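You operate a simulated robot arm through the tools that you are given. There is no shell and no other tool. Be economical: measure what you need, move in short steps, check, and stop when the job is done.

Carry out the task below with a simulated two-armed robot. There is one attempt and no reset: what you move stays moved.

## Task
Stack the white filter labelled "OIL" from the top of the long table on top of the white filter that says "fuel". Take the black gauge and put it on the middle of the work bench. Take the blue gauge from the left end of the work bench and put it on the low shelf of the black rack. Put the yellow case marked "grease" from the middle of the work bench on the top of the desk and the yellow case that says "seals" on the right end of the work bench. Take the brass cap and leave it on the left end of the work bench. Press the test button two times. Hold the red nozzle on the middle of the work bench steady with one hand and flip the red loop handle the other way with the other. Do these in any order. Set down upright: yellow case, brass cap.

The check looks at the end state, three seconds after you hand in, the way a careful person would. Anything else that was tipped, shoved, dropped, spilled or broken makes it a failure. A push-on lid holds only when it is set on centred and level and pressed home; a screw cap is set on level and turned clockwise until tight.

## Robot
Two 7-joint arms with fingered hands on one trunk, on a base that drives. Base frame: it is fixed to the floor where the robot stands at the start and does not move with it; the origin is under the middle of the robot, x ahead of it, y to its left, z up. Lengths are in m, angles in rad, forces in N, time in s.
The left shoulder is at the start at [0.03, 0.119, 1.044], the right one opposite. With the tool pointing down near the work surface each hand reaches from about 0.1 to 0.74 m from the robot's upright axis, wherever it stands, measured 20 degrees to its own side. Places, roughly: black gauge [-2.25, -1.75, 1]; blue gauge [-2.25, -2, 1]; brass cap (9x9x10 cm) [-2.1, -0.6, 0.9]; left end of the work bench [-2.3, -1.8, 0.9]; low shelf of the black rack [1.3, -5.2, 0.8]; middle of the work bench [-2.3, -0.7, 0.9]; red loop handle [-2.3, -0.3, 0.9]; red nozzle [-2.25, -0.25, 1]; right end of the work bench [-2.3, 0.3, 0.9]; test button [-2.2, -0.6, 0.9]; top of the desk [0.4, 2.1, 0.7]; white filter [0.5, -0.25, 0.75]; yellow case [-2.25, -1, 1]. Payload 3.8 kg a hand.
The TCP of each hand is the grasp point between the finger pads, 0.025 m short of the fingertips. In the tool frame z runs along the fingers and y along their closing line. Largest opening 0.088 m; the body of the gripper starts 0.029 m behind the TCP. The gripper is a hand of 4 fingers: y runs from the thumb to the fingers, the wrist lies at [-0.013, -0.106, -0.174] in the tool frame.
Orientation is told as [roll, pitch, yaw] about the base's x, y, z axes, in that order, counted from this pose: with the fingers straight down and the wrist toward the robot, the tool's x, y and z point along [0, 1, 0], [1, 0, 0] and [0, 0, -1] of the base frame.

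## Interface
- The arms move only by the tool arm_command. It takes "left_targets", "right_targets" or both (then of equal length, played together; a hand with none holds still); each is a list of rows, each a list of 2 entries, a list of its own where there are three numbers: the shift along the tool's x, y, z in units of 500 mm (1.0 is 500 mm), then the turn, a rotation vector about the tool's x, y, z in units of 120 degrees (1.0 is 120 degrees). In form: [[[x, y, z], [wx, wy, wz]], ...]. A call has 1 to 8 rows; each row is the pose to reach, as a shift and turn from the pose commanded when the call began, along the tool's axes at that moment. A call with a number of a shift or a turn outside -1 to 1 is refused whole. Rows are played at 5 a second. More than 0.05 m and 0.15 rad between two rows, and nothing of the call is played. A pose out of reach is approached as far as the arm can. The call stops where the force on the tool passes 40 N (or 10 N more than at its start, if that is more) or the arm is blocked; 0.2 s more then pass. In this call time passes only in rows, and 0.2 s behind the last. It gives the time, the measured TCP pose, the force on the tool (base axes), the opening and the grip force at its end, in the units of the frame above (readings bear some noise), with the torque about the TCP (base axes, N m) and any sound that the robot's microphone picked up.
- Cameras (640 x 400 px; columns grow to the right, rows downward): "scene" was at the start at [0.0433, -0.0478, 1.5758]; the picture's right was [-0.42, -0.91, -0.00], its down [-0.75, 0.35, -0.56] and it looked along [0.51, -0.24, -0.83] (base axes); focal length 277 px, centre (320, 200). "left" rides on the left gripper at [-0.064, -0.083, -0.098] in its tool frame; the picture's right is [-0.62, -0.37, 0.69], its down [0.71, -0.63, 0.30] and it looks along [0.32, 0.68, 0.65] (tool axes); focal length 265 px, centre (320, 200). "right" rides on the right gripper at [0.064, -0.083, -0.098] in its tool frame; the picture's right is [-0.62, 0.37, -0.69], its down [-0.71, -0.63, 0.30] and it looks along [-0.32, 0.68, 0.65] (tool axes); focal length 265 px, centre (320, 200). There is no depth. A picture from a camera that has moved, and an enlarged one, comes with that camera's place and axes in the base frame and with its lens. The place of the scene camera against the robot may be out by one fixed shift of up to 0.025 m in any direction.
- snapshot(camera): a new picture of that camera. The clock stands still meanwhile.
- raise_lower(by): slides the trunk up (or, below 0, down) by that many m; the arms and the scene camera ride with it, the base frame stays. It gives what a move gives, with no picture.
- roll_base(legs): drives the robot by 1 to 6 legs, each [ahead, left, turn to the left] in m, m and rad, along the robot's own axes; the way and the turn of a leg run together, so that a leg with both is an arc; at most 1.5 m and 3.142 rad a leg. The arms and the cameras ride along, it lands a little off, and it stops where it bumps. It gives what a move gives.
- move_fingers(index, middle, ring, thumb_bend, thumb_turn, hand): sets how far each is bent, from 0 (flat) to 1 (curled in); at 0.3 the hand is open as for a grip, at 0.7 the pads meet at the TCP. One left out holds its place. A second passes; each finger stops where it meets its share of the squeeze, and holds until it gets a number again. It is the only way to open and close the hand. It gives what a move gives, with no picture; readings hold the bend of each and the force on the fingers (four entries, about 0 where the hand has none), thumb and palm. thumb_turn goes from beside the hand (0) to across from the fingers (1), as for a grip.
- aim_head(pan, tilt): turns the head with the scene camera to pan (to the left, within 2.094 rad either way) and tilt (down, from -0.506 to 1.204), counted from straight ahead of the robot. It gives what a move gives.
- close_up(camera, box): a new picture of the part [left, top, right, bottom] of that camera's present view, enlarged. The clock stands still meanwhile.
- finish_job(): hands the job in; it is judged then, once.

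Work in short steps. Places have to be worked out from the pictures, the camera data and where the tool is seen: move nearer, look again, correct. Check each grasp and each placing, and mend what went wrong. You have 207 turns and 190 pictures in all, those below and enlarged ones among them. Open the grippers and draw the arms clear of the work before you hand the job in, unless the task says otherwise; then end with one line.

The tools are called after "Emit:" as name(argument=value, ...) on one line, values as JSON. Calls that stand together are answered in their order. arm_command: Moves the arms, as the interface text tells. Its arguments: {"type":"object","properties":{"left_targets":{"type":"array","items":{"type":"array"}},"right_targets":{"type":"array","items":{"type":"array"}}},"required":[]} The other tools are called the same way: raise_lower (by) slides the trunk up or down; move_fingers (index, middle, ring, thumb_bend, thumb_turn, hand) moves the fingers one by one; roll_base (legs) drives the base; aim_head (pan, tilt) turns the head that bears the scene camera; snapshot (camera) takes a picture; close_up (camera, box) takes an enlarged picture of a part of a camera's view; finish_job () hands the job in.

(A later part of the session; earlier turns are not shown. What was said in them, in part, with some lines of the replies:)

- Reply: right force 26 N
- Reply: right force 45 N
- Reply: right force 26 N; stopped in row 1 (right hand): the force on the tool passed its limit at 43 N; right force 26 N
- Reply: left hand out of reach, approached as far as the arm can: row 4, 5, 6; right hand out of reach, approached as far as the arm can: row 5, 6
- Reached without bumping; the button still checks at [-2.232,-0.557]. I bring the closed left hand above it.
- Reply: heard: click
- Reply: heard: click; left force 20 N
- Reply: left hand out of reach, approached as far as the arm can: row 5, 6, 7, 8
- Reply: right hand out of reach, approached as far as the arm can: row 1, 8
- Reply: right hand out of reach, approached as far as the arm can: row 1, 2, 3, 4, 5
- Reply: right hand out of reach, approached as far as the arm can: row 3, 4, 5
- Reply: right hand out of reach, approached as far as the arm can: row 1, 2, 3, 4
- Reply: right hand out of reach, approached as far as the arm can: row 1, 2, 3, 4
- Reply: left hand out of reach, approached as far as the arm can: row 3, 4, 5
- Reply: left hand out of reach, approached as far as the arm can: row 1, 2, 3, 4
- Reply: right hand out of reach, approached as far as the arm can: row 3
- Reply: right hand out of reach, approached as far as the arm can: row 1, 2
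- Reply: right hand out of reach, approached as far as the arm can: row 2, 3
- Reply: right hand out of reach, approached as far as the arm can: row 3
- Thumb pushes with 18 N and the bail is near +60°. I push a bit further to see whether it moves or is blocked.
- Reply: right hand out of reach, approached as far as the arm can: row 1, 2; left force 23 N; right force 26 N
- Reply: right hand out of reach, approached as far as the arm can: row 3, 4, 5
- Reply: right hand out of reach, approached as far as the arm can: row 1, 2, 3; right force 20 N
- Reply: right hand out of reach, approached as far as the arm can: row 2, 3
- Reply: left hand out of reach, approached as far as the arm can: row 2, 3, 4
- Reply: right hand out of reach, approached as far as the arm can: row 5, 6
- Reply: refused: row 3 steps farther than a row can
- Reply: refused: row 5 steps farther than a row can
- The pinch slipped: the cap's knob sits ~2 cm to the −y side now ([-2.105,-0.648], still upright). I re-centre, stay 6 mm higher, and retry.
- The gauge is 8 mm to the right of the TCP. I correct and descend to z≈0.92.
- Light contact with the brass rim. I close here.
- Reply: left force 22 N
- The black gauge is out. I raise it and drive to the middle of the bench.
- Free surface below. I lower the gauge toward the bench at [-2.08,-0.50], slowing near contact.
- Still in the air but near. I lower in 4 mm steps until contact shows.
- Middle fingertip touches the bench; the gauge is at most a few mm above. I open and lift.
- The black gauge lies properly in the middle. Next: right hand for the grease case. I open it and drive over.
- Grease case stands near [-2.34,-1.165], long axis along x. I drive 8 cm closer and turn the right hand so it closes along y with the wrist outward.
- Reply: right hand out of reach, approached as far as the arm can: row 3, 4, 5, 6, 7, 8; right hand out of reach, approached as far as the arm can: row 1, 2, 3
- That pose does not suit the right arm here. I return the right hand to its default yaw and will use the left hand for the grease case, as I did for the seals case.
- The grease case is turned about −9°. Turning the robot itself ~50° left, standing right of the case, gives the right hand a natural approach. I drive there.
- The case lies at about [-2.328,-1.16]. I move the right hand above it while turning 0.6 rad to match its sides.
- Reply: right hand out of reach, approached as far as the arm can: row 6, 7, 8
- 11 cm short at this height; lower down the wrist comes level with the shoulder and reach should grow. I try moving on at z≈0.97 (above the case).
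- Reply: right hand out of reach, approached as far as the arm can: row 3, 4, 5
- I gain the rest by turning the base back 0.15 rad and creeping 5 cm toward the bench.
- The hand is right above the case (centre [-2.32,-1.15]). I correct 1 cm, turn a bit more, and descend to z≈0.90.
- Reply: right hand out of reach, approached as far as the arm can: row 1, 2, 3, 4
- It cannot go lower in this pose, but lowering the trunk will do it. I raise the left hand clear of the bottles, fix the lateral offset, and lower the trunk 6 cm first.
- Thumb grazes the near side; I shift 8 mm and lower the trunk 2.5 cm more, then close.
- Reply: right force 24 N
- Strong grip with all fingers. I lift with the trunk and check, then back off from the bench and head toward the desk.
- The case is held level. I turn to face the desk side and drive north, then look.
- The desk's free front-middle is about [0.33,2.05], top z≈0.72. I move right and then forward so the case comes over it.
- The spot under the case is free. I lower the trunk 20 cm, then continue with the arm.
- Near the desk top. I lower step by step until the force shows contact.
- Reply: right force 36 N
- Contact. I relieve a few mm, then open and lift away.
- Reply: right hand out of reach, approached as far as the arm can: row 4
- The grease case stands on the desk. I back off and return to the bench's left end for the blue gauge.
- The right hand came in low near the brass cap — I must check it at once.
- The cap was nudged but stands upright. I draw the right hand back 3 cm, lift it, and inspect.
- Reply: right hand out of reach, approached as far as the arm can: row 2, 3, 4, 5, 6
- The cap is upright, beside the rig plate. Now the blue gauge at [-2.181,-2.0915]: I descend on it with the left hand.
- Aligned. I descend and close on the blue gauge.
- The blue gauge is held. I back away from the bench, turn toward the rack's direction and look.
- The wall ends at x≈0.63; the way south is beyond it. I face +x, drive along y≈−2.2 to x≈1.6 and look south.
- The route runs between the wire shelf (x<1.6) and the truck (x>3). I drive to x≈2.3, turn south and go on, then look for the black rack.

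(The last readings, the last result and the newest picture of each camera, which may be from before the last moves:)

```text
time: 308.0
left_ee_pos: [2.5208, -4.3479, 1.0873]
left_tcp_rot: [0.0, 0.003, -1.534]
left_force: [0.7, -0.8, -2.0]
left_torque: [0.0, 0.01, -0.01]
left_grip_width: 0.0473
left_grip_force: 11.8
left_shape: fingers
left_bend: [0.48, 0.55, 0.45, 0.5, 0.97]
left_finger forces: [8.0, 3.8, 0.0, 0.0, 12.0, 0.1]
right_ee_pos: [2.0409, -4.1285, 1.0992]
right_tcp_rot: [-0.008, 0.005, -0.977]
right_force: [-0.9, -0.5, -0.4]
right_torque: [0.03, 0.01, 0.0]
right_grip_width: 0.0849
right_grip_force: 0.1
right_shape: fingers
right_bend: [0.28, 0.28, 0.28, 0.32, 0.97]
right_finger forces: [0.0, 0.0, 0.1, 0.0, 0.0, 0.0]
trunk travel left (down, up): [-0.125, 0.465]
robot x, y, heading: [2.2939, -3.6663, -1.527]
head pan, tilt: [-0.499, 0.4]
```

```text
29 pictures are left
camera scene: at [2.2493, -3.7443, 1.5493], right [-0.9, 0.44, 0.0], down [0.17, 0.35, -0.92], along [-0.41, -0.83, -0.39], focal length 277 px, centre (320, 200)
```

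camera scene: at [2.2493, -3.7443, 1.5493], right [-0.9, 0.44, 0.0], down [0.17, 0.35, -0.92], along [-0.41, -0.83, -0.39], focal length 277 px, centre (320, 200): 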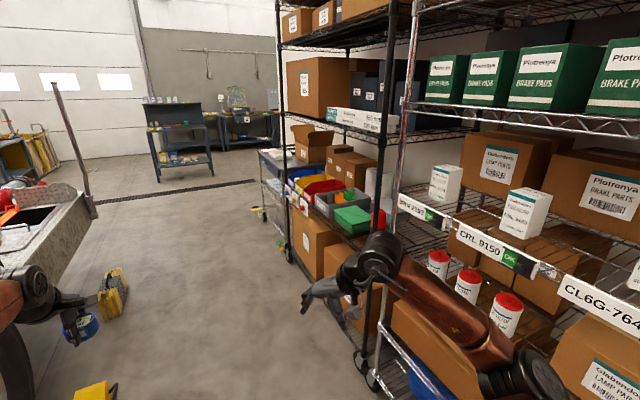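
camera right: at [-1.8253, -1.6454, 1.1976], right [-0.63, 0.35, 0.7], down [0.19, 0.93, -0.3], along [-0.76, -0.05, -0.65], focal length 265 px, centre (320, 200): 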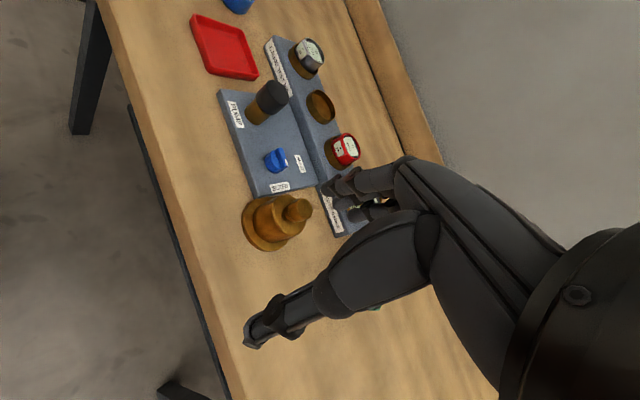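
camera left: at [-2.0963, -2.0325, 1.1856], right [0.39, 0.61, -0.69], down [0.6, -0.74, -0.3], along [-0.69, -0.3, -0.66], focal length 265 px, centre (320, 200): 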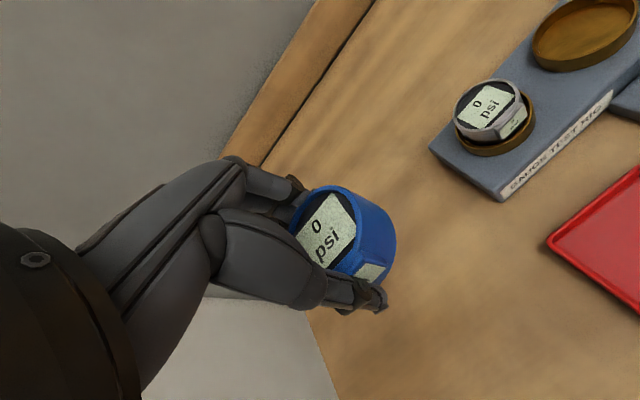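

I see the black rack on the right; its low shelf carries bins. I drive in front of it and turn to face it.

Emit:
roll_base(legs=[[1.45, 0.12, 0], [0, 0, -1.6]])

Emit:
aim_head(pan=0.0, tilt=0.65)

Emit:
snapshot(camera="scene")

Emit:
snapshot(camera="left")

```text
time: 319.1
left_ee_pos: [1.7938, -5.3491, 1.0858]
left_tcp_rot: [0.002, 0.003, -3.107]
left_force: [0.2, -1.0, -2.7]
left_torque: [0.0, -0.02, 0.0]
left_grip_width: 0.0468
left_grip_force: 12.0
left_shape: fingers
left_bend: [0.48, 0.55, 0.45, 0.5, 0.97]
left_finger forces: [7.6, 3.7, 0.0, 0.1, 11.4, 0.0]
right_ee_pos: [2.0124, -4.8715, 1.1]
right_tcp_rot: [-0.007, 0.003, -2.554]
right_force: [0.4, -0.3, 0.7]
right_torque: [0.0, 0.0, 0.0]
right_grip_width: 0.0852
right_grip_force: 0.1
right_shape: fingers
right_bend: [0.28, 0.28, 0.28, 0.32, 0.97]
right_finger forces: [0.1, 0.0, 0.0, 0.0, 0.1, 0.0]
trunk travel left (down, up): [-0.125, 0.465]
robot x, y, heading: [2.4758, -5.1227, -3.106]
head pan, tilt: [-0.499, 0.4]
```

```text
time: 320.1
left_ee_pos: [1.7931, -5.3497, 1.0859]
left_tcp_rot: [0.001, 0.001, -3.108]
left_force: [-0.2, -0.5, -1.0]
left_torque: [0.01, -0.01, -0.03]
left_grip_width: 0.0468
left_grip_force: 11.4
left_shape: fingers
left_bend: [0.48, 0.55, 0.45, 0.5, 0.97]
left_finger forces: [7.8, 3.7, 0.1, 0.0, 11.4, 0.0]
right_ee_pos: [2.0127, -4.8716, 1.1008]
right_tcp_rot: [-0.008, 0.003, -2.554]
right_force: [-0.2, -0.2, -0.1]
right_torque: [0.02, 0.0, 0.01]
right_grip_width: 0.0855
right_grip_force: 0.0
right_shape: fingers
right_bend: [0.28, 0.28, 0.28, 0.32, 0.97]
right_finger forces: [0.0, 0.0, 0.0, 0.0, 0.0, 0.0]
trunk travel left (down, up): [-0.125, 0.465]
robot x, y, heading: [2.4792, -5.1258, -3.101]
head pan, tilt: [0.0, 0.649]
```

```text
28 pictures are left
camera scene: at [2.4084, -5.1445, 1.5269], right [-0.04, 1.0, 0.0], down [0.6, 0.02, -0.8], along [-0.8, -0.03, -0.6], focal length 277 px, centre (320, 200)
```

scene: 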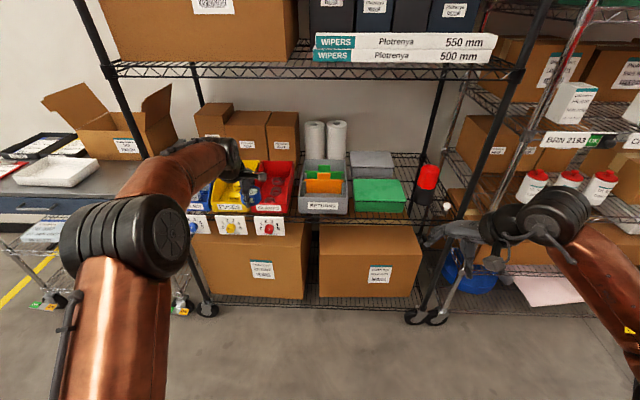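

```text
27 pictures are left
camera left: at [1.8731, -5.2836, 1.1847], right [0.35, 0.63, -0.69], down [0.65, -0.69, -0.3], along [-0.67, -0.35, -0.66], focal length 265 px, centre (320, 200)
```

left: 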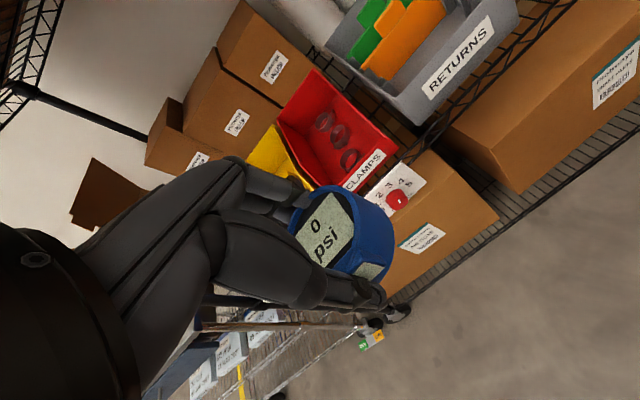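

The bin shelf is the low shelf. I enlarge it to find a free spot.

Emit:
close_up(camera="scene", box=[280, 120, 480, 230])

```text
3.20 times, centred on (380, 175) of scene
camera zoom: at [2.4084, -5.1445, 1.5269], right [-0.04, 1.0, 0.0], down [0.6, 0.02, -0.8], along [-0.8, -0.03, -0.6], focal length 886 px, centre (128, 280)
```

zoom: 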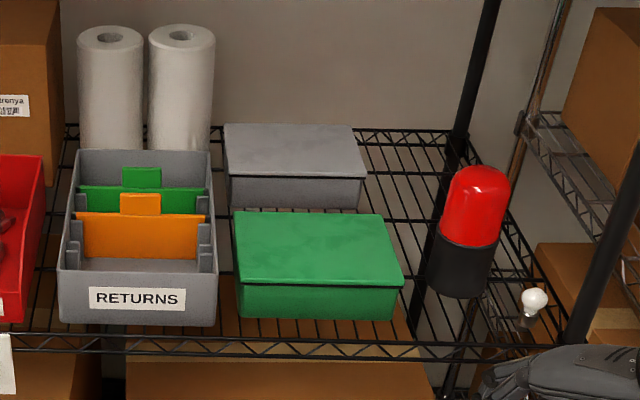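

The shelf (z≈0.87) is free right of the grey and green boxes, behind the red bottle: about x 1.37, y −4.79. I first retract the right hand, then slide sideways in front of it.

Emit:
arm_command(right_targets=[[[0.05, -0.075, -0.02], [0, 0, 0]], [[0.1, -0.15, -0.04], [0, 0, 0]], [[0.15, -0.225, -0.06], [0, 0, 0]], [[0.2, -0.3, -0.08], [0, 0, 0]], [[0.244, -0.366, -0.1], [0, 0, 0]]])

Emit:
roll_base(legs=[[0.0, -0.46, 0], [0.15, 0, 0]])

Emit:
snapshot(camera="scene")

Emit:
snapshot(camera="left")

```text
time: 321.3
left_ee_pos: [1.7935, -5.3492, 1.0868]
left_tcp_rot: [0.0, 0.003, -3.107]
left_force: [0.5, 0.4, -1.2]
left_torque: [-0.01, 0.01, -0.02]
left_grip_width: 0.0467
left_grip_force: 11.2
left_shape: fingers
left_bend: [0.48, 0.55, 0.45, 0.5, 0.97]
left_finger forces: [7.7, 3.7, 0.1, 0.0, 11.6, 0.0]
right_ee_pos: [2.2333, -4.8717, 1.1475]
right_tcp_rot: [-0.006, 0.001, -2.553]
right_force: [-0.5, -0.3, -0.3]
right_torque: [0.03, 0.0, -0.01]
right_grip_width: 0.0852
right_grip_force: 0.1
right_shape: fingers
right_bend: [0.28, 0.28, 0.28, 0.32, 0.97]
right_finger forces: [0.1, 0.0, 0.0, 0.1, 0.1, 0.0]
trunk travel left (down, up): [-0.125, 0.465]
robot x, y, heading: [2.4819, -5.1239, -3.104]
head pan, tilt: [0.0, 0.649]
```

```text
time: 325.0
left_ee_pos: [1.6231, -4.9005, 1.086]
left_tcp_rot: [0.001, 0.004, -3.103]
left_force: [-0.8, -0.1, -2.2]
left_torque: [0.0, -0.02, -0.03]
left_grip_width: 0.0467
left_grip_force: 11.2
left_shape: fingers
left_bend: [0.48, 0.55, 0.45, 0.5, 0.97]
left_finger forces: [7.8, 3.7, 0.1, 0.1, 11.5, 0.0]
right_ee_pos: [2.0591, -4.4202, 1.1481]
right_tcp_rot: [-0.007, 0.004, -2.547]
right_force: [0.0, 0.3, -0.8]
right_torque: [0.0, 0.0, -0.02]
right_grip_width: 0.0852
right_grip_force: 0.0
right_shape: fingers
right_bend: [0.28, 0.28, 0.28, 0.32, 0.97]
right_finger forces: [0.0, 0.0, 0.0, 0.1, 0.0, 0.1]
trunk travel left (down, up): [-0.125, 0.465]
robot x, y, heading: [2.3091, -4.6713, -3.096]
head pan, tilt: [0.0, 0.649]
```

```text
25 pictures are left
camera scene: at [2.2367, -4.6923, 1.5267], right [-0.04, 1.0, 0.0], down [0.61, 0.03, -0.8], along [-0.79, -0.03, -0.61], focal length 277 px, centre (320, 200)
```

scene: 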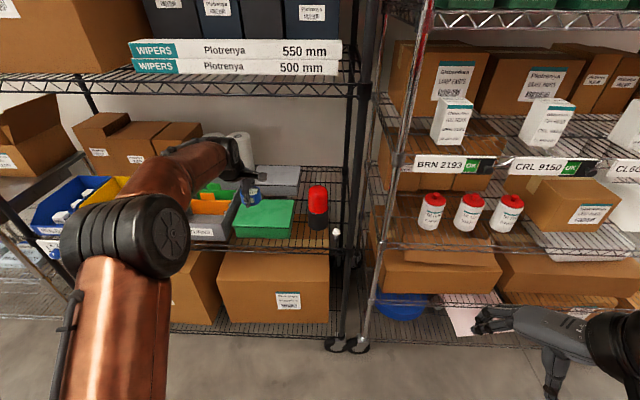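

```text
24 pictures are left
camera left: at [1.7028, -4.8346, 1.1838], right [0.35, 0.63, -0.69], down [0.66, -0.69, -0.3], along [-0.67, -0.35, -0.66], focal length 265 px, centre (320, 200)
```

left: 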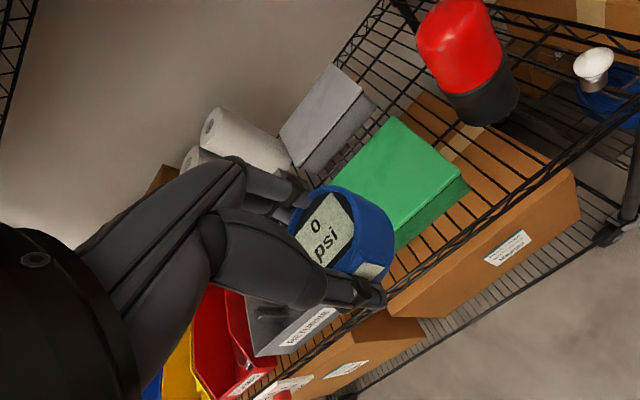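

Clear view: free mesh behind the bottle, x 1.2–1.43, y −4.82…−4.68. I lower slightly to z 1.05 and drive in 27 cm, over the boxes.

Emit:
arm_command(left_targets=[[[0, 0, 0.06], [0, 0, 0]]])

Emit:
roll_base(legs=[[0.27, 0.0, 0]])

Emit:
snapshot(camera="left")

```text
time: 325.4
left_ee_pos: [1.6253, -4.9001, 1.0557]
left_tcp_rot: [0.001, 0.004, -3.1]
left_force: [0.0, -0.3, -2.3]
left_torque: [0.01, -0.02, 0.02]
left_grip_width: 0.0467
left_grip_force: 11.1
left_shape: fingers
left_bend: [0.48, 0.55, 0.45, 0.5, 0.97]
left_finger forces: [7.6, 3.6, 0.1, 0.1, 11.5, 0.0]
right_ee_pos: [2.0599, -4.4206, 1.1485]
right_tcp_rot: [-0.006, 0.004, -2.548]
right_force: [0.2, -0.1, 0.0]
right_torque: [0.01, -0.04, 0.04]
right_grip_width: 0.085
right_grip_force: 0.0
right_shape: fingers
right_bend: [0.28, 0.28, 0.28, 0.32, 0.97]
right_finger forces: [0.0, 0.0, 0.1, 0.1, 0.0, 0.0]
trunk travel left (down, up): [-0.125, 0.465]
robot x, y, heading: [2.3109, -4.6716, -3.098]
head pan, tilt: [0.0, 0.649]
```

```text
time: 327.3
left_ee_pos: [1.3553, -4.9091, 1.0552]
left_tcp_rot: [0.0, 0.003, -3.104]
left_force: [-0.8, 0.2, -1.3]
left_torque: [0.01, -0.02, 0.0]
left_grip_width: 0.0467
left_grip_force: 11.3
left_shape: fingers
left_bend: [0.48, 0.55, 0.45, 0.5, 0.97]
left_finger forces: [7.7, 3.7, 0.0, 0.1, 11.5, 0.0]
right_ee_pos: [1.7919, -4.4309, 1.1477]
right_tcp_rot: [-0.007, 0.004, -2.55]
right_force: [-0.5, 1.1, 0.1]
right_torque: [-0.01, -0.01, -0.01]
right_grip_width: 0.0855
right_grip_force: 0.1
right_shape: fingers
right_bend: [0.28, 0.28, 0.28, 0.32, 0.97]
right_finger forces: [0.0, 0.0, 0.1, 0.0, 0.0, 0.0]
trunk travel left (down, up): [-0.125, 0.465]
robot x, y, heading: [2.0379, -4.6839, -3.105]
head pan, tilt: [0.0, 0.649]
```

```text
23 pictures are left
camera left: at [1.4355, -4.8436, 1.1534], right [0.35, 0.63, -0.69], down [0.66, -0.69, -0.3], along [-0.67, -0.35, -0.66], focal length 265 px, centre (320, 200)
```

left: 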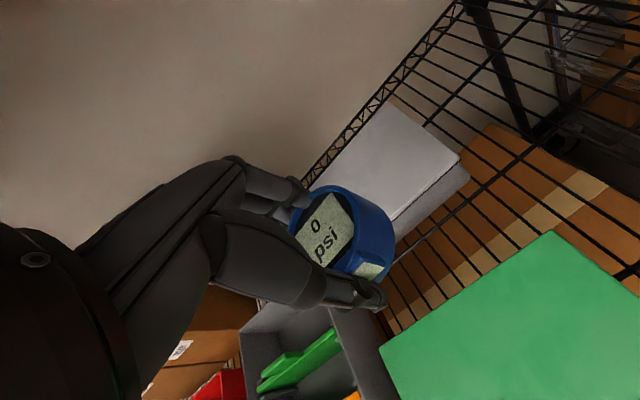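

Free mesh lies to the right of the grey box. I move the hand 15.5 cm right over it and look before lowering.

Emit:
arm_command(left_targets=[[[-0.078, 0.007, 0], [0, 0, 0]], [[-0.156, 0.014, 0], [0, 0, 0]], [[-0.234, 0.021, 0], [0, 0, 0]], [[-0.311, 0.028, 0], [0, 0, 0]]])

Emit:
snapshot(camera="left")

Emit:
close_up(camera="scene", box=[240, 100, 440, 260])

```text
time: 328.3
left_ee_pos: [1.3362, -4.7535, 1.0556]
left_tcp_rot: [0.001, 0.002, -3.104]
left_force: [-0.1, 0.4, -1.8]
left_torque: [0.0, 0.01, 0.01]
left_grip_width: 0.0468
left_grip_force: 11.2
left_shape: fingers
left_bend: [0.48, 0.55, 0.45, 0.5, 0.97]
left_finger forces: [7.7, 3.6, 0.1, 0.0, 11.4, 0.0]
right_ee_pos: [1.7923, -4.4302, 1.1471]
right_tcp_rot: [-0.006, 0.0, -2.55]
right_force: [0.4, -0.2, -0.1]
right_torque: [0.01, 0.02, 0.02]
right_grip_width: 0.085
right_grip_force: 0.1
right_shape: fingers
right_bend: [0.28, 0.28, 0.28, 0.32, 0.97]
right_finger forces: [0.0, 0.0, 0.0, 0.0, 0.0, 0.1]
trunk travel left (down, up): [-0.125, 0.465]
robot x, y, heading: [2.0403, -4.6798, -3.103]
head pan, tilt: [0.0, 0.649]
```

```text
22 pictures are left
camera left: at [1.4161, -4.6877, 1.1538], right [0.35, 0.63, -0.69], down [0.66, -0.69, -0.3], along [-0.67, -0.35, -0.66], focal length 265 px, centre (320, 200)
```

left: 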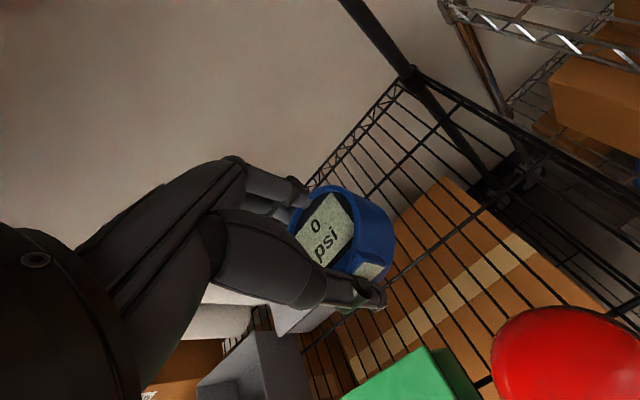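

```text
2.50 times, centred on (340, 180) of scene
camera zoom: at [1.9701, -4.7023, 1.5268], right [-0.04, 1.0, 0.0], down [0.6, 0.02, -0.8], along [-0.8, -0.03, -0.6], focal length 692 px, centre (270, 250)
```

zoom: 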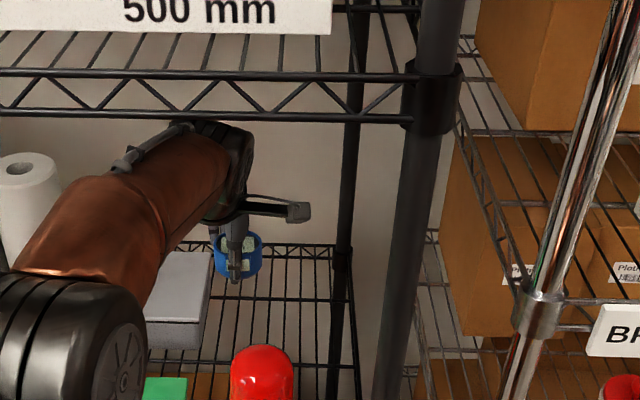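

The spot below is free mesh. I lower to z≈0.925 and then in small steps.

Emit:
arm_command(left_targets=[[[0, 0, 0.07], [0, 0, 0]], [[0, 0, 0.15], [0, 0, 0]], [[0, 0, 0.22], [0, 0, 0]], [[0, 0, 0.26], [0, 0, 0]]])

Emit:
arm_command(left_targets=[[[0, 0, 0.012], [0, 0, 0]], [[0, 0, 0.024], [0, 0, 0]], [[0, 0, 0.036], [0, 0, 0]]])

Emit:
snapshot(camera="left")

```text
time: 329.3
left_ee_pos: [1.3371, -4.7559, 0.9247]
left_tcp_rot: [-0.001, 0.002, -3.104]
left_force: [-1.1, 0.2, -2.0]
left_torque: [-0.01, 0.0, 0.04]
left_grip_width: 0.0465
left_grip_force: 11.7
left_shape: fingers
left_bend: [0.48, 0.55, 0.45, 0.5, 0.97]
left_finger forces: [7.5, 3.6, 0.0, 0.0, 11.4, 0.1]
right_ee_pos: [1.7927, -4.4309, 1.148]
right_tcp_rot: [-0.007, 0.003, -2.551]
right_force: [1.1, 0.6, -0.6]
right_torque: [0.02, 0.0, 0.05]
right_grip_width: 0.0852
right_grip_force: 0.1
right_shape: fingers
right_bend: [0.28, 0.28, 0.28, 0.32, 0.97]
right_finger forces: [0.0, 0.0, 0.0, 0.0, 0.0, 0.1]
trunk travel left (down, up): [-0.125, 0.465]
robot x, y, heading: [2.0372, -4.6825, -3.104]
head pan, tilt: [0.0, 0.649]
```

```text
time: 330.1
left_ee_pos: [1.3365, -4.755, 0.9076]
left_tcp_rot: [0.0, 0.001, -3.104]
left_force: [0.2, 0.2, -2.0]
left_torque: [0.01, -0.01, 0.0]
left_grip_width: 0.0467
left_grip_force: 11.2
left_shape: fingers
left_bend: [0.48, 0.55, 0.45, 0.5, 0.97]
left_finger forces: [7.6, 3.6, 0.0, 0.1, 11.3, 0.1]
right_ee_pos: [1.7928, -4.4313, 1.1479]
right_tcp_rot: [-0.008, 0.005, -2.549]
right_force: [0.1, 0.0, -0.8]
right_torque: [-0.02, 0.02, -0.07]
right_grip_width: 0.0851
right_grip_force: 0.0
right_shape: fingers
right_bend: [0.28, 0.28, 0.28, 0.32, 0.97]
right_finger forces: [0.1, 0.0, 0.1, 0.0, 0.1, 0.1]
trunk travel left (down, up): [-0.125, 0.465]
robot x, y, heading: [2.0408, -4.6835, -3.103]
head pan, tilt: [0.0, 0.649]
```

```text
20 pictures are left
camera left: at [1.4162, -4.6888, 1.005], right [0.35, 0.63, -0.69], down [0.66, -0.69, -0.3], along [-0.67, -0.35, -0.66], focal length 265 px, centre (320, 200)
```

left: 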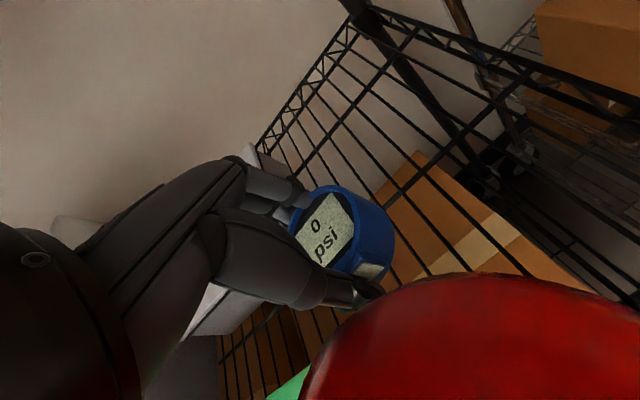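

Close to the mesh; the bottle stays just clear. Small steps further until contact.

Emit:
arm_command(left_targets=[[[0, 0, 0.008], [0, 0, 0]], [[0, 0, 0.016], [0, 0, 0]]])

Emit:
arm_command(left_targets=[[[0, 0, 0.006], [0, 0, 0]], [[0, 0, 0.012], [0, 0, 0]]])

```text
time: 330.7
left_ee_pos: [1.3373, -4.7551, 0.8993]
left_tcp_rot: [0.0, 0.003, -3.102]
left_force: [-0.4, -0.2, -1.9]
left_torque: [-0.01, -0.02, 0.02]
left_grip_width: 0.0467
left_grip_force: 11.3
left_shape: fingers
left_bend: [0.48, 0.55, 0.45, 0.5, 0.97]
left_finger forces: [7.7, 3.6, 0.0, 0.1, 11.3, 0.0]
right_ee_pos: [1.7928, -4.4307, 1.1473]
right_tcp_rot: [-0.006, 0.002, -2.55]
right_force: [0.4, 0.1, -0.1]
right_torque: [-0.03, -0.01, 0.0]
right_grip_width: 0.0854
right_grip_force: 0.1
right_shape: fingers
right_bend: [0.28, 0.28, 0.28, 0.32, 0.97]
right_finger forces: [0.0, 0.1, 0.1, 0.0, 0.0, 0.0]
trunk travel left (down, up): [-0.125, 0.465]
robot x, y, heading: [2.0414, -4.6857, -3.1]
head pan, tilt: [0.0, 0.649]
```

```text
time: 331.3
left_ee_pos: [1.3372, -4.7546, 0.8936]
left_tcp_rot: [0.0, 0.002, -3.103]
left_force: [-0.5, -0.3, -1.4]
left_torque: [-0.03, -0.02, 0.02]
left_grip_width: 0.0468
left_grip_force: 11.6
left_shape: fingers
left_bend: [0.48, 0.55, 0.45, 0.5, 0.97]
left_finger forces: [7.6, 3.7, 0.0, 0.0, 11.3, 0.0]
right_ee_pos: [1.7928, -4.4304, 1.1475]
right_tcp_rot: [-0.005, 0.001, -2.549]
right_force: [0.6, 0.6, -0.8]
right_torque: [0.0, 0.01, -0.03]
right_grip_width: 0.0852
right_grip_force: 0.1
right_shape: fingers
right_bend: [0.28, 0.28, 0.28, 0.32, 0.97]
right_finger forces: [0.0, 0.1, 0.0, 0.1, 0.0, 0.1]
trunk travel left (down, up): [-0.125, 0.465]
robot x, y, heading: [2.0397, -4.6809, -3.107]
head pan, tilt: [0.0, 0.649]
```

Emit:
arm_command(left_targets=[[[0, 0, 0.008], [0, 0, 0]], [[0, 0, 0.016], [0, 0, 0]]])

Emit:
arm_command(left_targets=[[[0, 0, 0.008], [0, 0, 0]], [[0, 0, 0.016], [0, 0, 0]]])

Emit:
snapshot(camera="left")

```text
time: 331.9
left_ee_pos: [1.3371, -4.7542, 0.8861]
left_tcp_rot: [0.0, 0.002, -3.104]
left_force: [0.7, 0.3, -1.5]
left_torque: [-0.01, 0.01, 0.0]
left_grip_width: 0.0468
left_grip_force: 11.3
left_shape: fingers
left_bend: [0.48, 0.55, 0.45, 0.5, 0.97]
left_finger forces: [7.6, 3.6, 0.0, 0.0, 11.2, 0.1]
right_ee_pos: [1.7927, -4.4305, 1.1474]
right_tcp_rot: [-0.007, 0.003, -2.549]
right_force: [-0.3, 0.4, -0.1]
right_torque: [0.02, -0.02, 0.01]
right_grip_width: 0.0852
right_grip_force: 0.2
right_shape: fingers
right_bend: [0.28, 0.28, 0.28, 0.32, 0.97]
right_finger forces: [0.0, 0.1, 0.0, 0.0, 0.0, 0.0]
trunk travel left (down, up): [-0.125, 0.465]
robot x, y, heading: [2.0383, -4.6821, -3.102]
head pan, tilt: [0.0, 0.649]
```

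```text
time: 332.5
left_ee_pos: [1.3378, -4.7548, 0.8773]
left_tcp_rot: [0.001, 0.002, -3.102]
left_force: [-0.2, 0.1, -1.6]
left_torque: [0.05, -0.01, -0.03]
left_grip_width: 0.0467
left_grip_force: 11.6
left_shape: fingers
left_bend: [0.48, 0.55, 0.45, 0.5, 0.97]
left_finger forces: [7.7, 3.6, 0.0, 0.1, 11.3, 0.0]
right_ee_pos: [1.7924, -4.4308, 1.1486]
right_tcp_rot: [-0.007, 0.0, -2.55]
right_force: [-0.4, -0.2, -0.6]
right_torque: [-0.01, 0.0, -0.01]
right_grip_width: 0.0854
right_grip_force: 0.0
right_shape: fingers
right_bend: [0.28, 0.28, 0.28, 0.32, 0.97]
right_finger forces: [0.0, 0.0, 0.0, 0.0, 0.1, 0.0]
trunk travel left (down, up): [-0.125, 0.465]
robot x, y, heading: [2.041, -4.6818, -3.105]
head pan, tilt: [0.0, 0.649]
```

```text
19 pictures are left
camera left: at [1.4174, -4.689, 0.9761], right [0.35, 0.63, -0.69], down [0.66, -0.69, -0.3], along [-0.67, -0.35, -0.66], focal length 265 px, centre (320, 200)
```

left: 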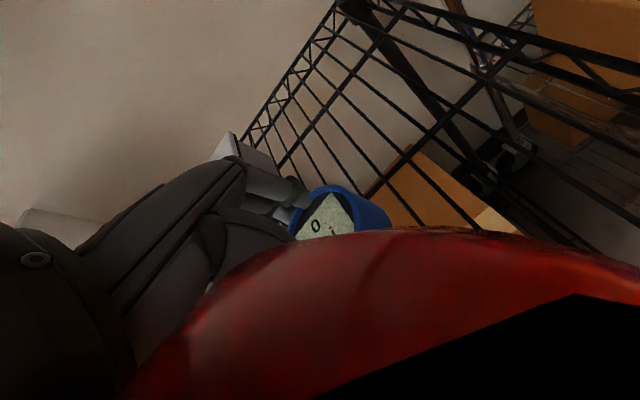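

The shelf is lower than I thought (z≈0.80), so the bottle is nearer and my hand camera is at its rim. I rise 5 cm, move 4 cm deeper and 4.5 cm right, and lower again.

Emit:
arm_command(left_targets=[[[0, 0, -0.06], [0, 0, 0]], [[0, 0, -0.13], [0, 0, 0]], [[-0.046, 0.035, -0.13], [0, 0, 0]], [[-0.093, 0.07, -0.13], [0, 0, 0]]])

Emit:
snapshot(camera="left")

Emit:
close_up(camera="scene", box=[240, 140, 400, 260])

```text
time: 333.5
left_ee_pos: [1.3019, -4.7115, 0.9423]
left_tcp_rot: [-0.001, 0.006, -3.102]
left_force: [-0.3, 0.2, -1.5]
left_torque: [-0.04, -0.02, -0.01]
left_grip_width: 0.0465
left_grip_force: 11.3
left_shape: fingers
left_bend: [0.48, 0.55, 0.45, 0.51, 0.97]
left_finger forces: [7.6, 3.7, 0.1, 0.0, 11.3, 0.1]
right_ee_pos: [1.7922, -4.4306, 1.1471]
right_tcp_rot: [-0.006, 0.004, -2.55]
right_force: [0.6, -0.3, 0.1]
right_torque: [0.0, -0.03, -0.01]
right_grip_width: 0.0852
right_grip_force: 0.0
right_shape: fingers
right_bend: [0.28, 0.28, 0.28, 0.32, 0.97]
right_finger forces: [0.0, 0.1, 0.0, 0.0, 0.1, 0.0]
trunk travel left (down, up): [-0.125, 0.465]
robot x, y, heading: [2.0411, -4.6824, -3.101]
head pan, tilt: [0.0, 0.649]
```

```text
18 pictures are left
camera left: at [1.3816, -4.6455, 1.04], right [0.35, 0.63, -0.69], down [0.66, -0.69, -0.3], along [-0.67, -0.35, -0.66], focal length 265 px, centre (320, 200)
```

left: 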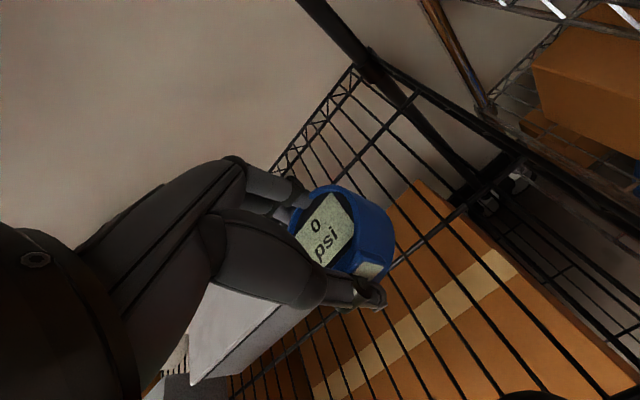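

```text
3.33 times, centred on (320, 200) of scene
camera zoom: at [1.9695, -4.7031, 1.5268], right [-0.04, 1.0, 0.0], down [0.6, 0.02, -0.8], along [-0.8, -0.03, -0.61], focal length 923 px, centre (320, 200)
```

zoom: 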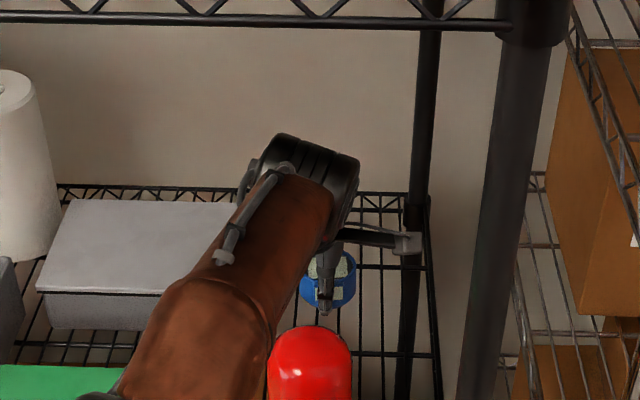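

From two views the shelf's wire is at z≈0.78, so over the bottle the wrist would come too low. But between the grey and green boxes there is an 11 cm free strip at x≈1.31, y≈−4.89, well away from the bottle. I rise and move there.

Emit:
arm_command(left_targets=[[[0, 0, -0.08], [0, 0, 0]], [[0, 0, -0.16], [0, 0, 0]], [[0, 0, -0.22], [0, 0, 0]], [[0.09, -0.001, -0.22], [0, 0, 0]], [[0.18, -0.002, -0.22], [0, 0, 0]], [[0.27, -0.003, -0.22], [0, 0, 0]], [[0.357, -0.004, -0.22], [0, 0, 0]]])

Emit:
snapshot(camera="left")

```text
time: 335.1
left_ee_pos: [1.3097, -4.8892, 1.0515]
left_tcp_rot: [0.001, 0.002, -3.104]
left_force: [-0.2, -0.8, -1.5]
left_torque: [0.0, -0.01, 0.02]
left_grip_width: 0.0461
left_grip_force: 10.7
left_shape: fingers
left_bend: [0.48, 0.55, 0.45, 0.51, 0.97]
left_finger forces: [7.3, 3.4, 0.0, 0.1, 11.0, 0.1]
left hand out of reach, approached as far as the arm can: row 1, 2, 3, 4
right_ee_pos: [1.793, -4.4322, 1.1476]
right_tcp_rot: [-0.006, 0.004, -2.549]
right_force: [-0.3, -0.5, -0.3]
right_torque: [-0.01, -0.01, 0.0]
right_grip_width: 0.0853
right_grip_force: 0.0
right_shape: fingers
right_bend: [0.28, 0.28, 0.28, 0.32, 0.97]
right_finger forces: [0.0, 0.0, 0.0, 0.0, 0.0, 0.1]
trunk travel left (down, up): [-0.125, 0.465]
robot x, y, heading: [2.0379, -4.6831, -3.098]
head pan, tilt: [0.0, 0.649]
```

```text
16 pictures are left
camera left: at [1.3893, -4.8232, 1.1494], right [0.35, 0.63, -0.69], down [0.66, -0.69, -0.3], along [-0.67, -0.35, -0.66], focal length 265 px, centre (320, 200)
```

left: 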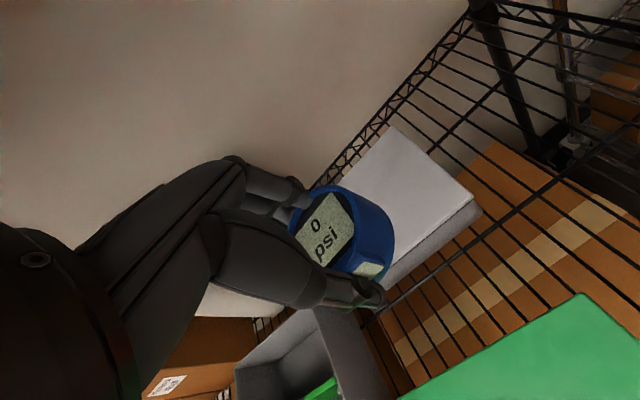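

Centred over the strip. I lower to z≈0.835, then in small steps to contact.

Emit:
arm_command(left_targets=[[[0, 0, 0.09], [0, 0, 0]], [[0, 0, 0.18], [0, 0, 0]], [[0, 0, 0.27], [0, 0, 0]], [[0, 0, 0.36], [0, 0, 0]], [[0, 0, 0.41], [0, 0, 0]], [[0, 0, 0.432], [0, 0, 0]]])

Emit:
arm_command(left_targets=[[[0, 0, 0.01], [0, 0, 0]], [[0, 0, 0.02], [0, 0, 0]]])

Emit:
snapshot(camera="left")

```text
time: 336.5
left_ee_pos: [1.3082, -4.8895, 0.8352]
left_tcp_rot: [0.001, 0.001, -3.103]
left_force: [-0.1, -0.6, -1.8]
left_torque: [-0.02, 0.0, 0.0]
left_grip_width: 0.0461
left_grip_force: 11.0
left_shape: fingers
left_bend: [0.48, 0.55, 0.45, 0.51, 0.97]
left_finger forces: [7.5, 3.5, 0.0, 0.1, 10.9, 0.0]
right_ee_pos: [1.7913, -4.4314, 1.1489]
right_tcp_rot: [-0.006, 0.005, -2.55]
right_force: [0.4, -0.5, 0.7]
right_torque: [-0.02, 0.02, -0.01]
right_grip_width: 0.0853
right_grip_force: 0.0
right_shape: fingers
right_bend: [0.28, 0.28, 0.28, 0.32, 0.97]
right_finger forces: [0.1, 0.0, 0.1, 0.0, 0.1, 0.1]
trunk travel left (down, up): [-0.125, 0.465]
robot x, y, heading: [2.0388, -4.6849, -3.1]
head pan, tilt: [0.0, 0.649]
```

```text
time: 337.1
left_ee_pos: [1.31, -4.8884, 0.8302]
left_tcp_rot: [0.0, -0.004, -3.104]
left_force: [2.6, 0.3, 14.2]
left_torque: [-0.04, 0.2, 0.03]
left_grip_width: 0.0461
left_grip_force: 13.1
left_shape: fingers
left_bend: [0.48, 0.55, 0.45, 0.51, 0.96]
left_finger forces: [6.7, 4.8, 0.0, 0.0, 13.9, 0.1]
right_ee_pos: [1.7933, -4.4301, 1.1472]
right_tcp_rot: [-0.007, 0.003, -2.55]
right_force: [-0.3, -0.3, -0.5]
right_torque: [0.02, -0.03, -0.01]
right_grip_width: 0.0852
right_grip_force: 0.2
right_shape: fingers
right_bend: [0.28, 0.28, 0.28, 0.32, 0.97]
right_finger forces: [0.0, 0.0, 0.1, 0.0, 0.0, 0.0]
trunk travel left (down, up): [-0.125, 0.465]
robot x, y, heading: [2.0397, -4.6855, -3.1]
head pan, tilt: [0.0, 0.649]
```

```text
15 pictures are left
camera left: at [1.3898, -4.8222, 0.9283], right [0.34, 0.63, -0.7], down [0.66, -0.69, -0.31], along [-0.67, -0.35, -0.65], focal length 265 px, centre (320, 200)
```

left: 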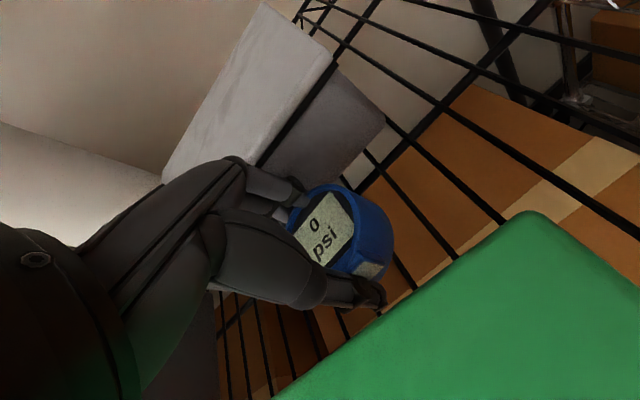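

Contact at shelf height (~0.80). I relieve slightly, open just enough, and rise straight up.

Emit:
arm_command(left_targets=[[[0, 0, -0.006], [0, 0, 0]]])

Emit:
move_fingers(hand="left", index=0.38, middle=0.42, ring=0.42, thumb_bend=0.41)

Emit:
arm_command(left_targets=[[[0, 0, -0.04], [0, 0, 0]], [[0, 0, -0.12], [0, 0, 0]], [[0, 0, -0.21], [0, 0, 0]], [[0, 0, -0.3], [0, 0, 0]], [[0, 0, -0.39], [0, 0, 0]], [[0, 0, -0.45], [0, 0, 0]]])

Emit:
snapshot(camera="left")

```text
time: 337.5
left_ee_pos: [1.3114, -4.8879, 0.8309]
left_tcp_rot: [-0.001, -0.004, -3.104]
left_force: [-1.6, -0.1, 10.5]
left_torque: [-0.07, 0.32, -0.02]
left_grip_width: 0.046
left_grip_force: 12.3
left_shape: fingers
left_bend: [0.48, 0.55, 0.45, 0.52, 0.96]
left_finger forces: [8.4, 5.2, 0.0, 0.0, 11.4, 0.0]
right_ee_pos: [1.7932, -4.4302, 1.1483]
right_tcp_rot: [-0.008, 0.003, -2.55]
right_force: [-0.6, 0.2, 0.2]
right_torque: [0.0, 0.04, 0.01]
right_grip_width: 0.0852
right_grip_force: 0.1
right_shape: fingers
right_bend: [0.28, 0.28, 0.28, 0.32, 0.97]
right_finger forces: [0.1, 0.1, 0.0, 0.1, 0.1, 0.0]
trunk travel left (down, up): [-0.125, 0.465]
robot x, y, heading: [2.0356, -4.679, -3.104]
head pan, tilt: [0.0, 0.649]
```

```text
time: 338.5
left_ee_pos: [1.3112, -4.8889, 0.829]
left_tcp_rot: [0.002, 0.005, -3.104]
left_force: [1.2, 0.1, 2.2]
left_torque: [-0.03, 0.03, 0.03]
left_grip_width: 0.0639
left_grip_force: 1.5
left_shape: fingers
left_bend: [0.38, 0.43, 0.42, 0.41, 0.97]
left_finger forces: [0.1, 3.2, 0.1, 0.1, 0.0, 0.0]
right_ee_pos: [1.793, -4.4303, 1.1474]
right_tcp_rot: [-0.006, 0.001, -2.55]
right_force: [-0.6, -0.1, -0.3]
right_torque: [-0.01, -0.02, -0.02]
right_grip_width: 0.0852
right_grip_force: 0.0
right_shape: fingers
right_bend: [0.28, 0.28, 0.28, 0.32, 0.97]
right_finger forces: [0.0, 0.0, 0.1, 0.0, 0.0, 0.0]
trunk travel left (down, up): [-0.125, 0.465]
robot x, y, heading: [2.0372, -4.6811, -3.104]
head pan, tilt: [0.0, 0.649]
```

```text
time: 339.9
left_ee_pos: [1.3087, -4.8869, 1.0564]
left_tcp_rot: [0.0, 0.001, -3.103]
left_force: [0.5, 0.6, 0.2]
left_torque: [0.02, 0.01, -0.02]
left_grip_width: 0.0643
left_grip_force: 0.0
left_shape: fingers
left_bend: [0.38, 0.42, 0.42, 0.41, 0.97]
left_finger forces: [0.0, 0.0, 0.1, 0.0, 0.1, 0.1]
right_ee_pos: [1.7921, -4.4307, 1.1481]
right_tcp_rot: [-0.007, 0.002, -2.55]
right_force: [-0.3, 0.8, -0.8]
right_torque: [0.01, 0.0, 0.03]
right_grip_width: 0.0855
right_grip_force: 0.1
right_shape: fingers
right_bend: [0.28, 0.28, 0.28, 0.32, 0.97]
right_finger forces: [0.0, 0.0, 0.0, 0.1, 0.0, 0.1]
trunk travel left (down, up): [-0.125, 0.465]
robot x, y, heading: [2.0375, -4.6815, -3.103]
head pan, tilt: [0.0, 0.649]
```

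```text
14 pictures are left
camera left: at [1.3901, -4.8209, 1.1545], right [0.35, 0.63, -0.69], down [0.66, -0.69, -0.3], along [-0.67, -0.35, -0.66], focal length 265 px, centre (320, 200)
```

left: 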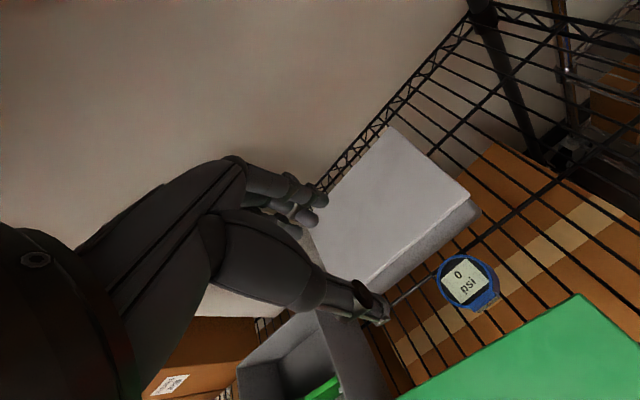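

The blue gauge stands on the low shelf. I back out and return to the bench; I want to push the bail firmly to its far stop once more and check everything there.

Emit:
roll_base(legs=[[-0.4, 0, 0], [0, -1.25, 0], [0, -1.23, 0], [1.45, 0, 0], [1.45, 0, 0]])

Emit:
roll_base(legs=[[0.45, -0.9, 0], [0.45, -0.85, 0]])

Emit:
raise_lower(by=0.15)

Emit:
snapshot(camera="scene")

```text
time: 367.7
left_ee_pos: [-1.3091, -2.5581, 1.055]
left_tcp_rot: [-0.001, 0.003, -3.08]
left_force: [-0.5, -0.2, -0.7]
left_torque: [-0.01, -0.04, 0.0]
left_grip_width: 0.0644
left_grip_force: 0.0
left_shape: fingers
left_bend: [0.38, 0.42, 0.42, 0.41, 0.97]
left_finger forces: [0.1, 0.0, 0.0, 0.0, 0.0, 0.0]
right_ee_pos: [-0.8385, -2.0875, 1.1488]
right_tcp_rot: [-0.008, 0.005, -2.523]
right_force: [0.5, 0.0, -0.4]
right_torque: [0.0, 0.02, -0.02]
right_grip_width: 0.0851
right_grip_force: 0.0
right_shape: fingers
right_bend: [0.28, 0.28, 0.28, 0.32, 0.97]
right_finger forces: [0.1, 0.1, 0.1, 0.1, 0.0, 0.0]
trunk travel left (down, up): [-0.125, 0.465]
robot x, y, heading: [-0.5861, -2.337, -3.078]
head pan, tilt: [0.0, 0.649]
```

```text
time: 377.6
left_ee_pos: [-2.2947, -0.8296, 1.0551]
left_tcp_rot: [0.001, 0.001, -3.1]
left_force: [-0.1, 0.2, 1.0]
left_torque: [-0.03, 0.0, 0.02]
left_grip_width: 0.0645
left_grip_force: 0.0
left_shape: fingers
left_bend: [0.38, 0.42, 0.42, 0.41, 0.97]
left_finger forces: [0.0, 0.0, 0.0, 0.0, 0.0, 0.2]
right_ee_pos: [-1.8136, -0.3708, 1.1474]
right_tcp_rot: [-0.007, 0.003, -2.548]
right_force: [0.0, 0.3, -1.4]
right_torque: [0.02, -0.02, 0.02]
right_grip_width: 0.0852
right_grip_force: 0.1
right_shape: fingers
right_bend: [0.28, 0.28, 0.28, 0.32, 0.97]
right_finger forces: [0.0, 0.0, 0.0, 0.0, 0.0, 0.0]
trunk travel left (down, up): [-0.125, 0.465]
robot x, y, heading: [-1.5681, -0.62, -3.096]
head pan, tilt: [0.0, 0.649]
```

```text
time: 379.3
left_ee_pos: [-2.2941, -0.8283, 1.2056]
left_tcp_rot: [0.0, 0.002, -3.1]
left_force: [0.5, -0.4, -0.5]
left_torque: [0.01, 0.0, -0.02]
left_grip_width: 0.064
left_grip_force: 0.0
left_shape: fingers
left_bend: [0.38, 0.42, 0.42, 0.41, 0.97]
left_finger forces: [0.0, 0.0, 0.0, 0.0, 0.0, 0.1]
right_ee_pos: [-1.8138, -0.3708, 1.2983]
right_tcp_rot: [-0.008, 0.0, -2.547]
right_force: [-0.4, -0.7, -0.4]
right_torque: [-0.01, -0.01, -0.03]
right_grip_width: 0.0852
right_grip_force: 0.0
right_shape: fingers
right_bend: [0.28, 0.28, 0.28, 0.32, 0.97]
right_finger forces: [0.0, 0.0, 0.0, 0.0, 0.0, 0.1]
trunk travel left (down, up): [-0.275, 0.315]
robot x, y, heading: [-1.5647, -0.6202, -3.101]
head pan, tilt: [0.0, 0.649]
```

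```text
13 pictures are left
camera scene: at [-1.6349, -0.6429, 1.6767], right [-0.04, 1.0, 0.0], down [0.6, 0.03, -0.8], along [-0.8, -0.04, -0.6], focal length 277 px, centre (320, 200)
```

scene: 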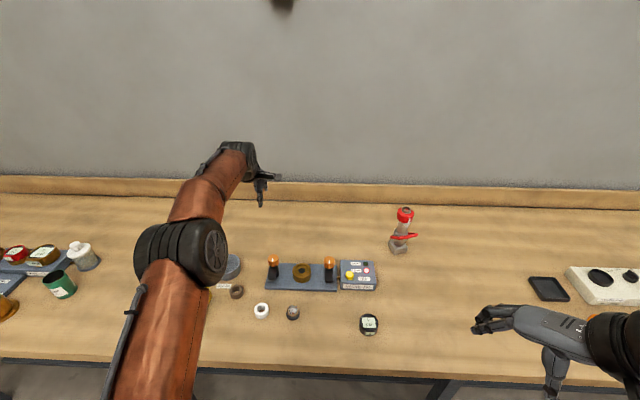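

Everything in view stands. I take a close-up of the nozzle and bail.

Emit:
close_up(camera="scene", box=[360, 190, 450, 265])

```text
5.33 times, centred on (405, 228) of scene
camera zoom: at [-1.6349, -0.6429, 1.6767], right [-0.04, 1.0, 0.0], down [0.6, 0.03, -0.8], along [-0.8, -0.04, -0.6], focal length 1476 px, centre (-133, 53)
```

zoom: 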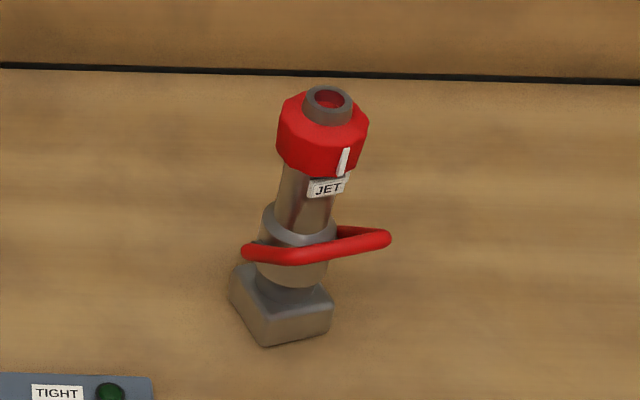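

Nozzle stands, and comparing the earlier pictures the bail is resting at the same stop it had under full push, so it is fully flipped. I take one look at the left end to verify the cap and rig.

Emit:
aim_head(pan=0.75, tilt=0.6)

Emit:
close_up(camera="scene", box=[160, 120, 420, 280])

```text
time: 380.4
left_ee_pos: [-2.2939, -0.8283, 1.2061]
left_tcp_rot: [0.0, 0.001, -3.1]
left_force: [0.1, 0.2, -0.4]
left_torque: [0.02, 0.01, -0.02]
left_grip_width: 0.0644
left_grip_force: 0.1
left_shape: fingers
left_bend: [0.38, 0.42, 0.42, 0.41, 0.97]
left_finger forces: [0.0, 0.0, 0.0, 0.1, 0.1, 0.0]
right_ee_pos: [-1.8132, -0.3711, 1.2991]
right_tcp_rot: [-0.006, 0.001, -2.546]
right_force: [-0.2, 0.8, -0.3]
right_torque: [-0.02, 0.01, 0.03]
right_grip_width: 0.085
right_grip_force: 0.2
right_shape: fingers
right_bend: [0.28, 0.28, 0.28, 0.32, 0.97]
right_finger forces: [0.1, 0.0, 0.0, 0.1, 0.0, 0.0]
trunk travel left (down, up): [-0.275, 0.315]
robot x, y, heading: [-1.5642, -0.6208, -3.091]
head pan, tilt: [0.75, 0.6]
```

```text
2.46 times, centred on (290, 200) of scene
camera zoom: at [-1.6101, -0.7022, 1.6811], right [-0.71, 0.7, 0.0], down [0.4, 0.4, -0.82], along [-0.58, -0.59, -0.57], focal length 681 px, centre (394, 200)
```

zoom: 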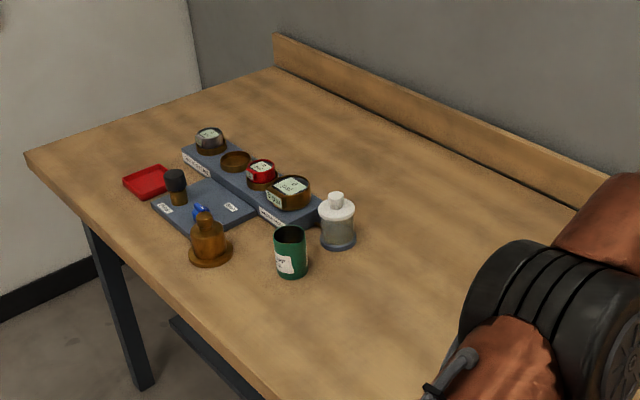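

The cap is upright and the rig undisturbed. I back away from the bench with open hands.

Emit:
roll_base(legs=[[-0.6, 0, 0]])

Emit:
move_fingers(hand="left", index=0.3, middle=0.3, ring=0.3, thumb_bend=0.3)

Emit:
aim_head(pan=0.0, tilt=0.55)

Emit:
snapshot(camera="scene")

```text
time: 383.9
left_ee_pos: [-1.6887, -0.8014, 1.2073]
left_tcp_rot: [-0.001, 0.003, -3.1]
left_force: [0.4, -0.5, 0.5]
left_torque: [-0.02, -0.02, 0.01]
left_grip_width: 0.0644
left_grip_force: 0.1
left_shape: fingers
left_bend: [0.38, 0.42, 0.42, 0.41, 0.97]
left_finger forces: [0.0, 0.0, 0.0, 0.0, 0.0, 0.0]
right_ee_pos: [-1.2075, -0.3434, 1.2983]
right_tcp_rot: [-0.009, 0.0, -2.548]
right_force: [1.0, -0.4, 1.2]
right_torque: [-0.02, 0.04, -0.02]
right_grip_width: 0.0852
right_grip_force: 0.0
right_shape: fingers
right_bend: [0.28, 0.28, 0.28, 0.32, 0.97]
right_finger forces: [0.0, 0.0, 0.0, 0.0, 0.0, 0.0]
trunk travel left (down, up): [-0.275, 0.315]
robot x, y, heading: [-0.9601, -0.5954, -3.096]
head pan, tilt: [0.75, 0.6]
```

```text
time: 384.9
left_ee_pos: [-1.6887, -0.8011, 1.2055]
left_tcp_rot: [-0.001, 0.003, -3.101]
left_force: [0.8, -0.6, -0.5]
left_torque: [-0.01, -0.06, 0.02]
left_grip_width: 0.0844
left_grip_force: 0.0
left_shape: fingers
left_bend: [0.3, 0.3, 0.3, 0.3, 0.97]
left_finger forces: [0.0, 0.1, 0.0, 0.1, 0.1, 0.0]
right_ee_pos: [-1.2065, -0.3448, 1.2987]
right_tcp_rot: [-0.007, 0.002, -2.549]
right_force: [0.2, -0.1, -0.8]
right_torque: [0.0, 0.02, 0.0]
right_grip_width: 0.0852
right_grip_force: 0.1
right_shape: fingers
right_bend: [0.28, 0.28, 0.28, 0.32, 0.97]
right_finger forces: [0.0, 0.1, 0.0, 0.0, 0.0, 0.1]
trunk travel left (down, up): [-0.275, 0.315]
robot x, y, heading: [-0.9619, -0.5982, -3.097]
head pan, tilt: [0.75, 0.6]
```

```text
time: 386.0
left_ee_pos: [-1.6893, -0.8014, 1.2051]
left_tcp_rot: [0.001, -0.001, -3.102]
left_force: [-0.7, -0.8, -0.4]
left_torque: [0.0, -0.02, -0.01]
left_grip_width: 0.0844
left_grip_force: 0.0
left_shape: fingers
left_bend: [0.3, 0.3, 0.3, 0.3, 0.97]
left_finger forces: [0.0, 0.0, 0.0, 0.0, 0.1, 0.1]
right_ee_pos: [-1.2073, -0.3436, 1.2978]
right_tcp_rot: [-0.008, 0.002, -2.548]
right_force: [-0.8, 0.1, -1.0]
right_torque: [0.0, 0.03, -0.01]
right_grip_width: 0.0853
right_grip_force: 0.0
right_shape: fingers
right_bend: [0.28, 0.28, 0.28, 0.32, 0.97]
right_finger forces: [0.0, 0.0, 0.0, 0.1, 0.0, 0.0]
trunk travel left (down, up): [-0.275, 0.315]
robot x, y, heading: [-0.9603, -0.5955, -3.102]
head pan, tilt: [0.0, 0.55]
```

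```text
10 pictures are left
camera scene: at [-1.0321, -0.6168, 1.6856], right [-0.04, 1.0, 0.0], down [0.52, 0.02, -0.85], along [-0.85, -0.04, -0.52], focal length 277 px, centre (320, 200)
```

scene: 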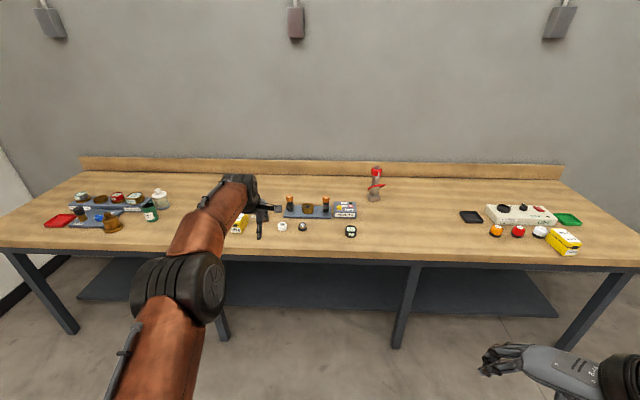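

All the moved items stand where they were asked for, the hands are open and the arms are clear of the bench. I hand in.

Emit:
finish_job()

```text
The job is handed in.
```

I handed the job in with every step carried out, but two things could count against it. The red loop handle went from about 23° below level to a firm stop at about 40° above level. I took that stop as the end of its travel, but did not confirm it. The brass cap was also nudged about 7 cm after I set it down; it still stands upright on the left end, against the plate of the gauge rig.
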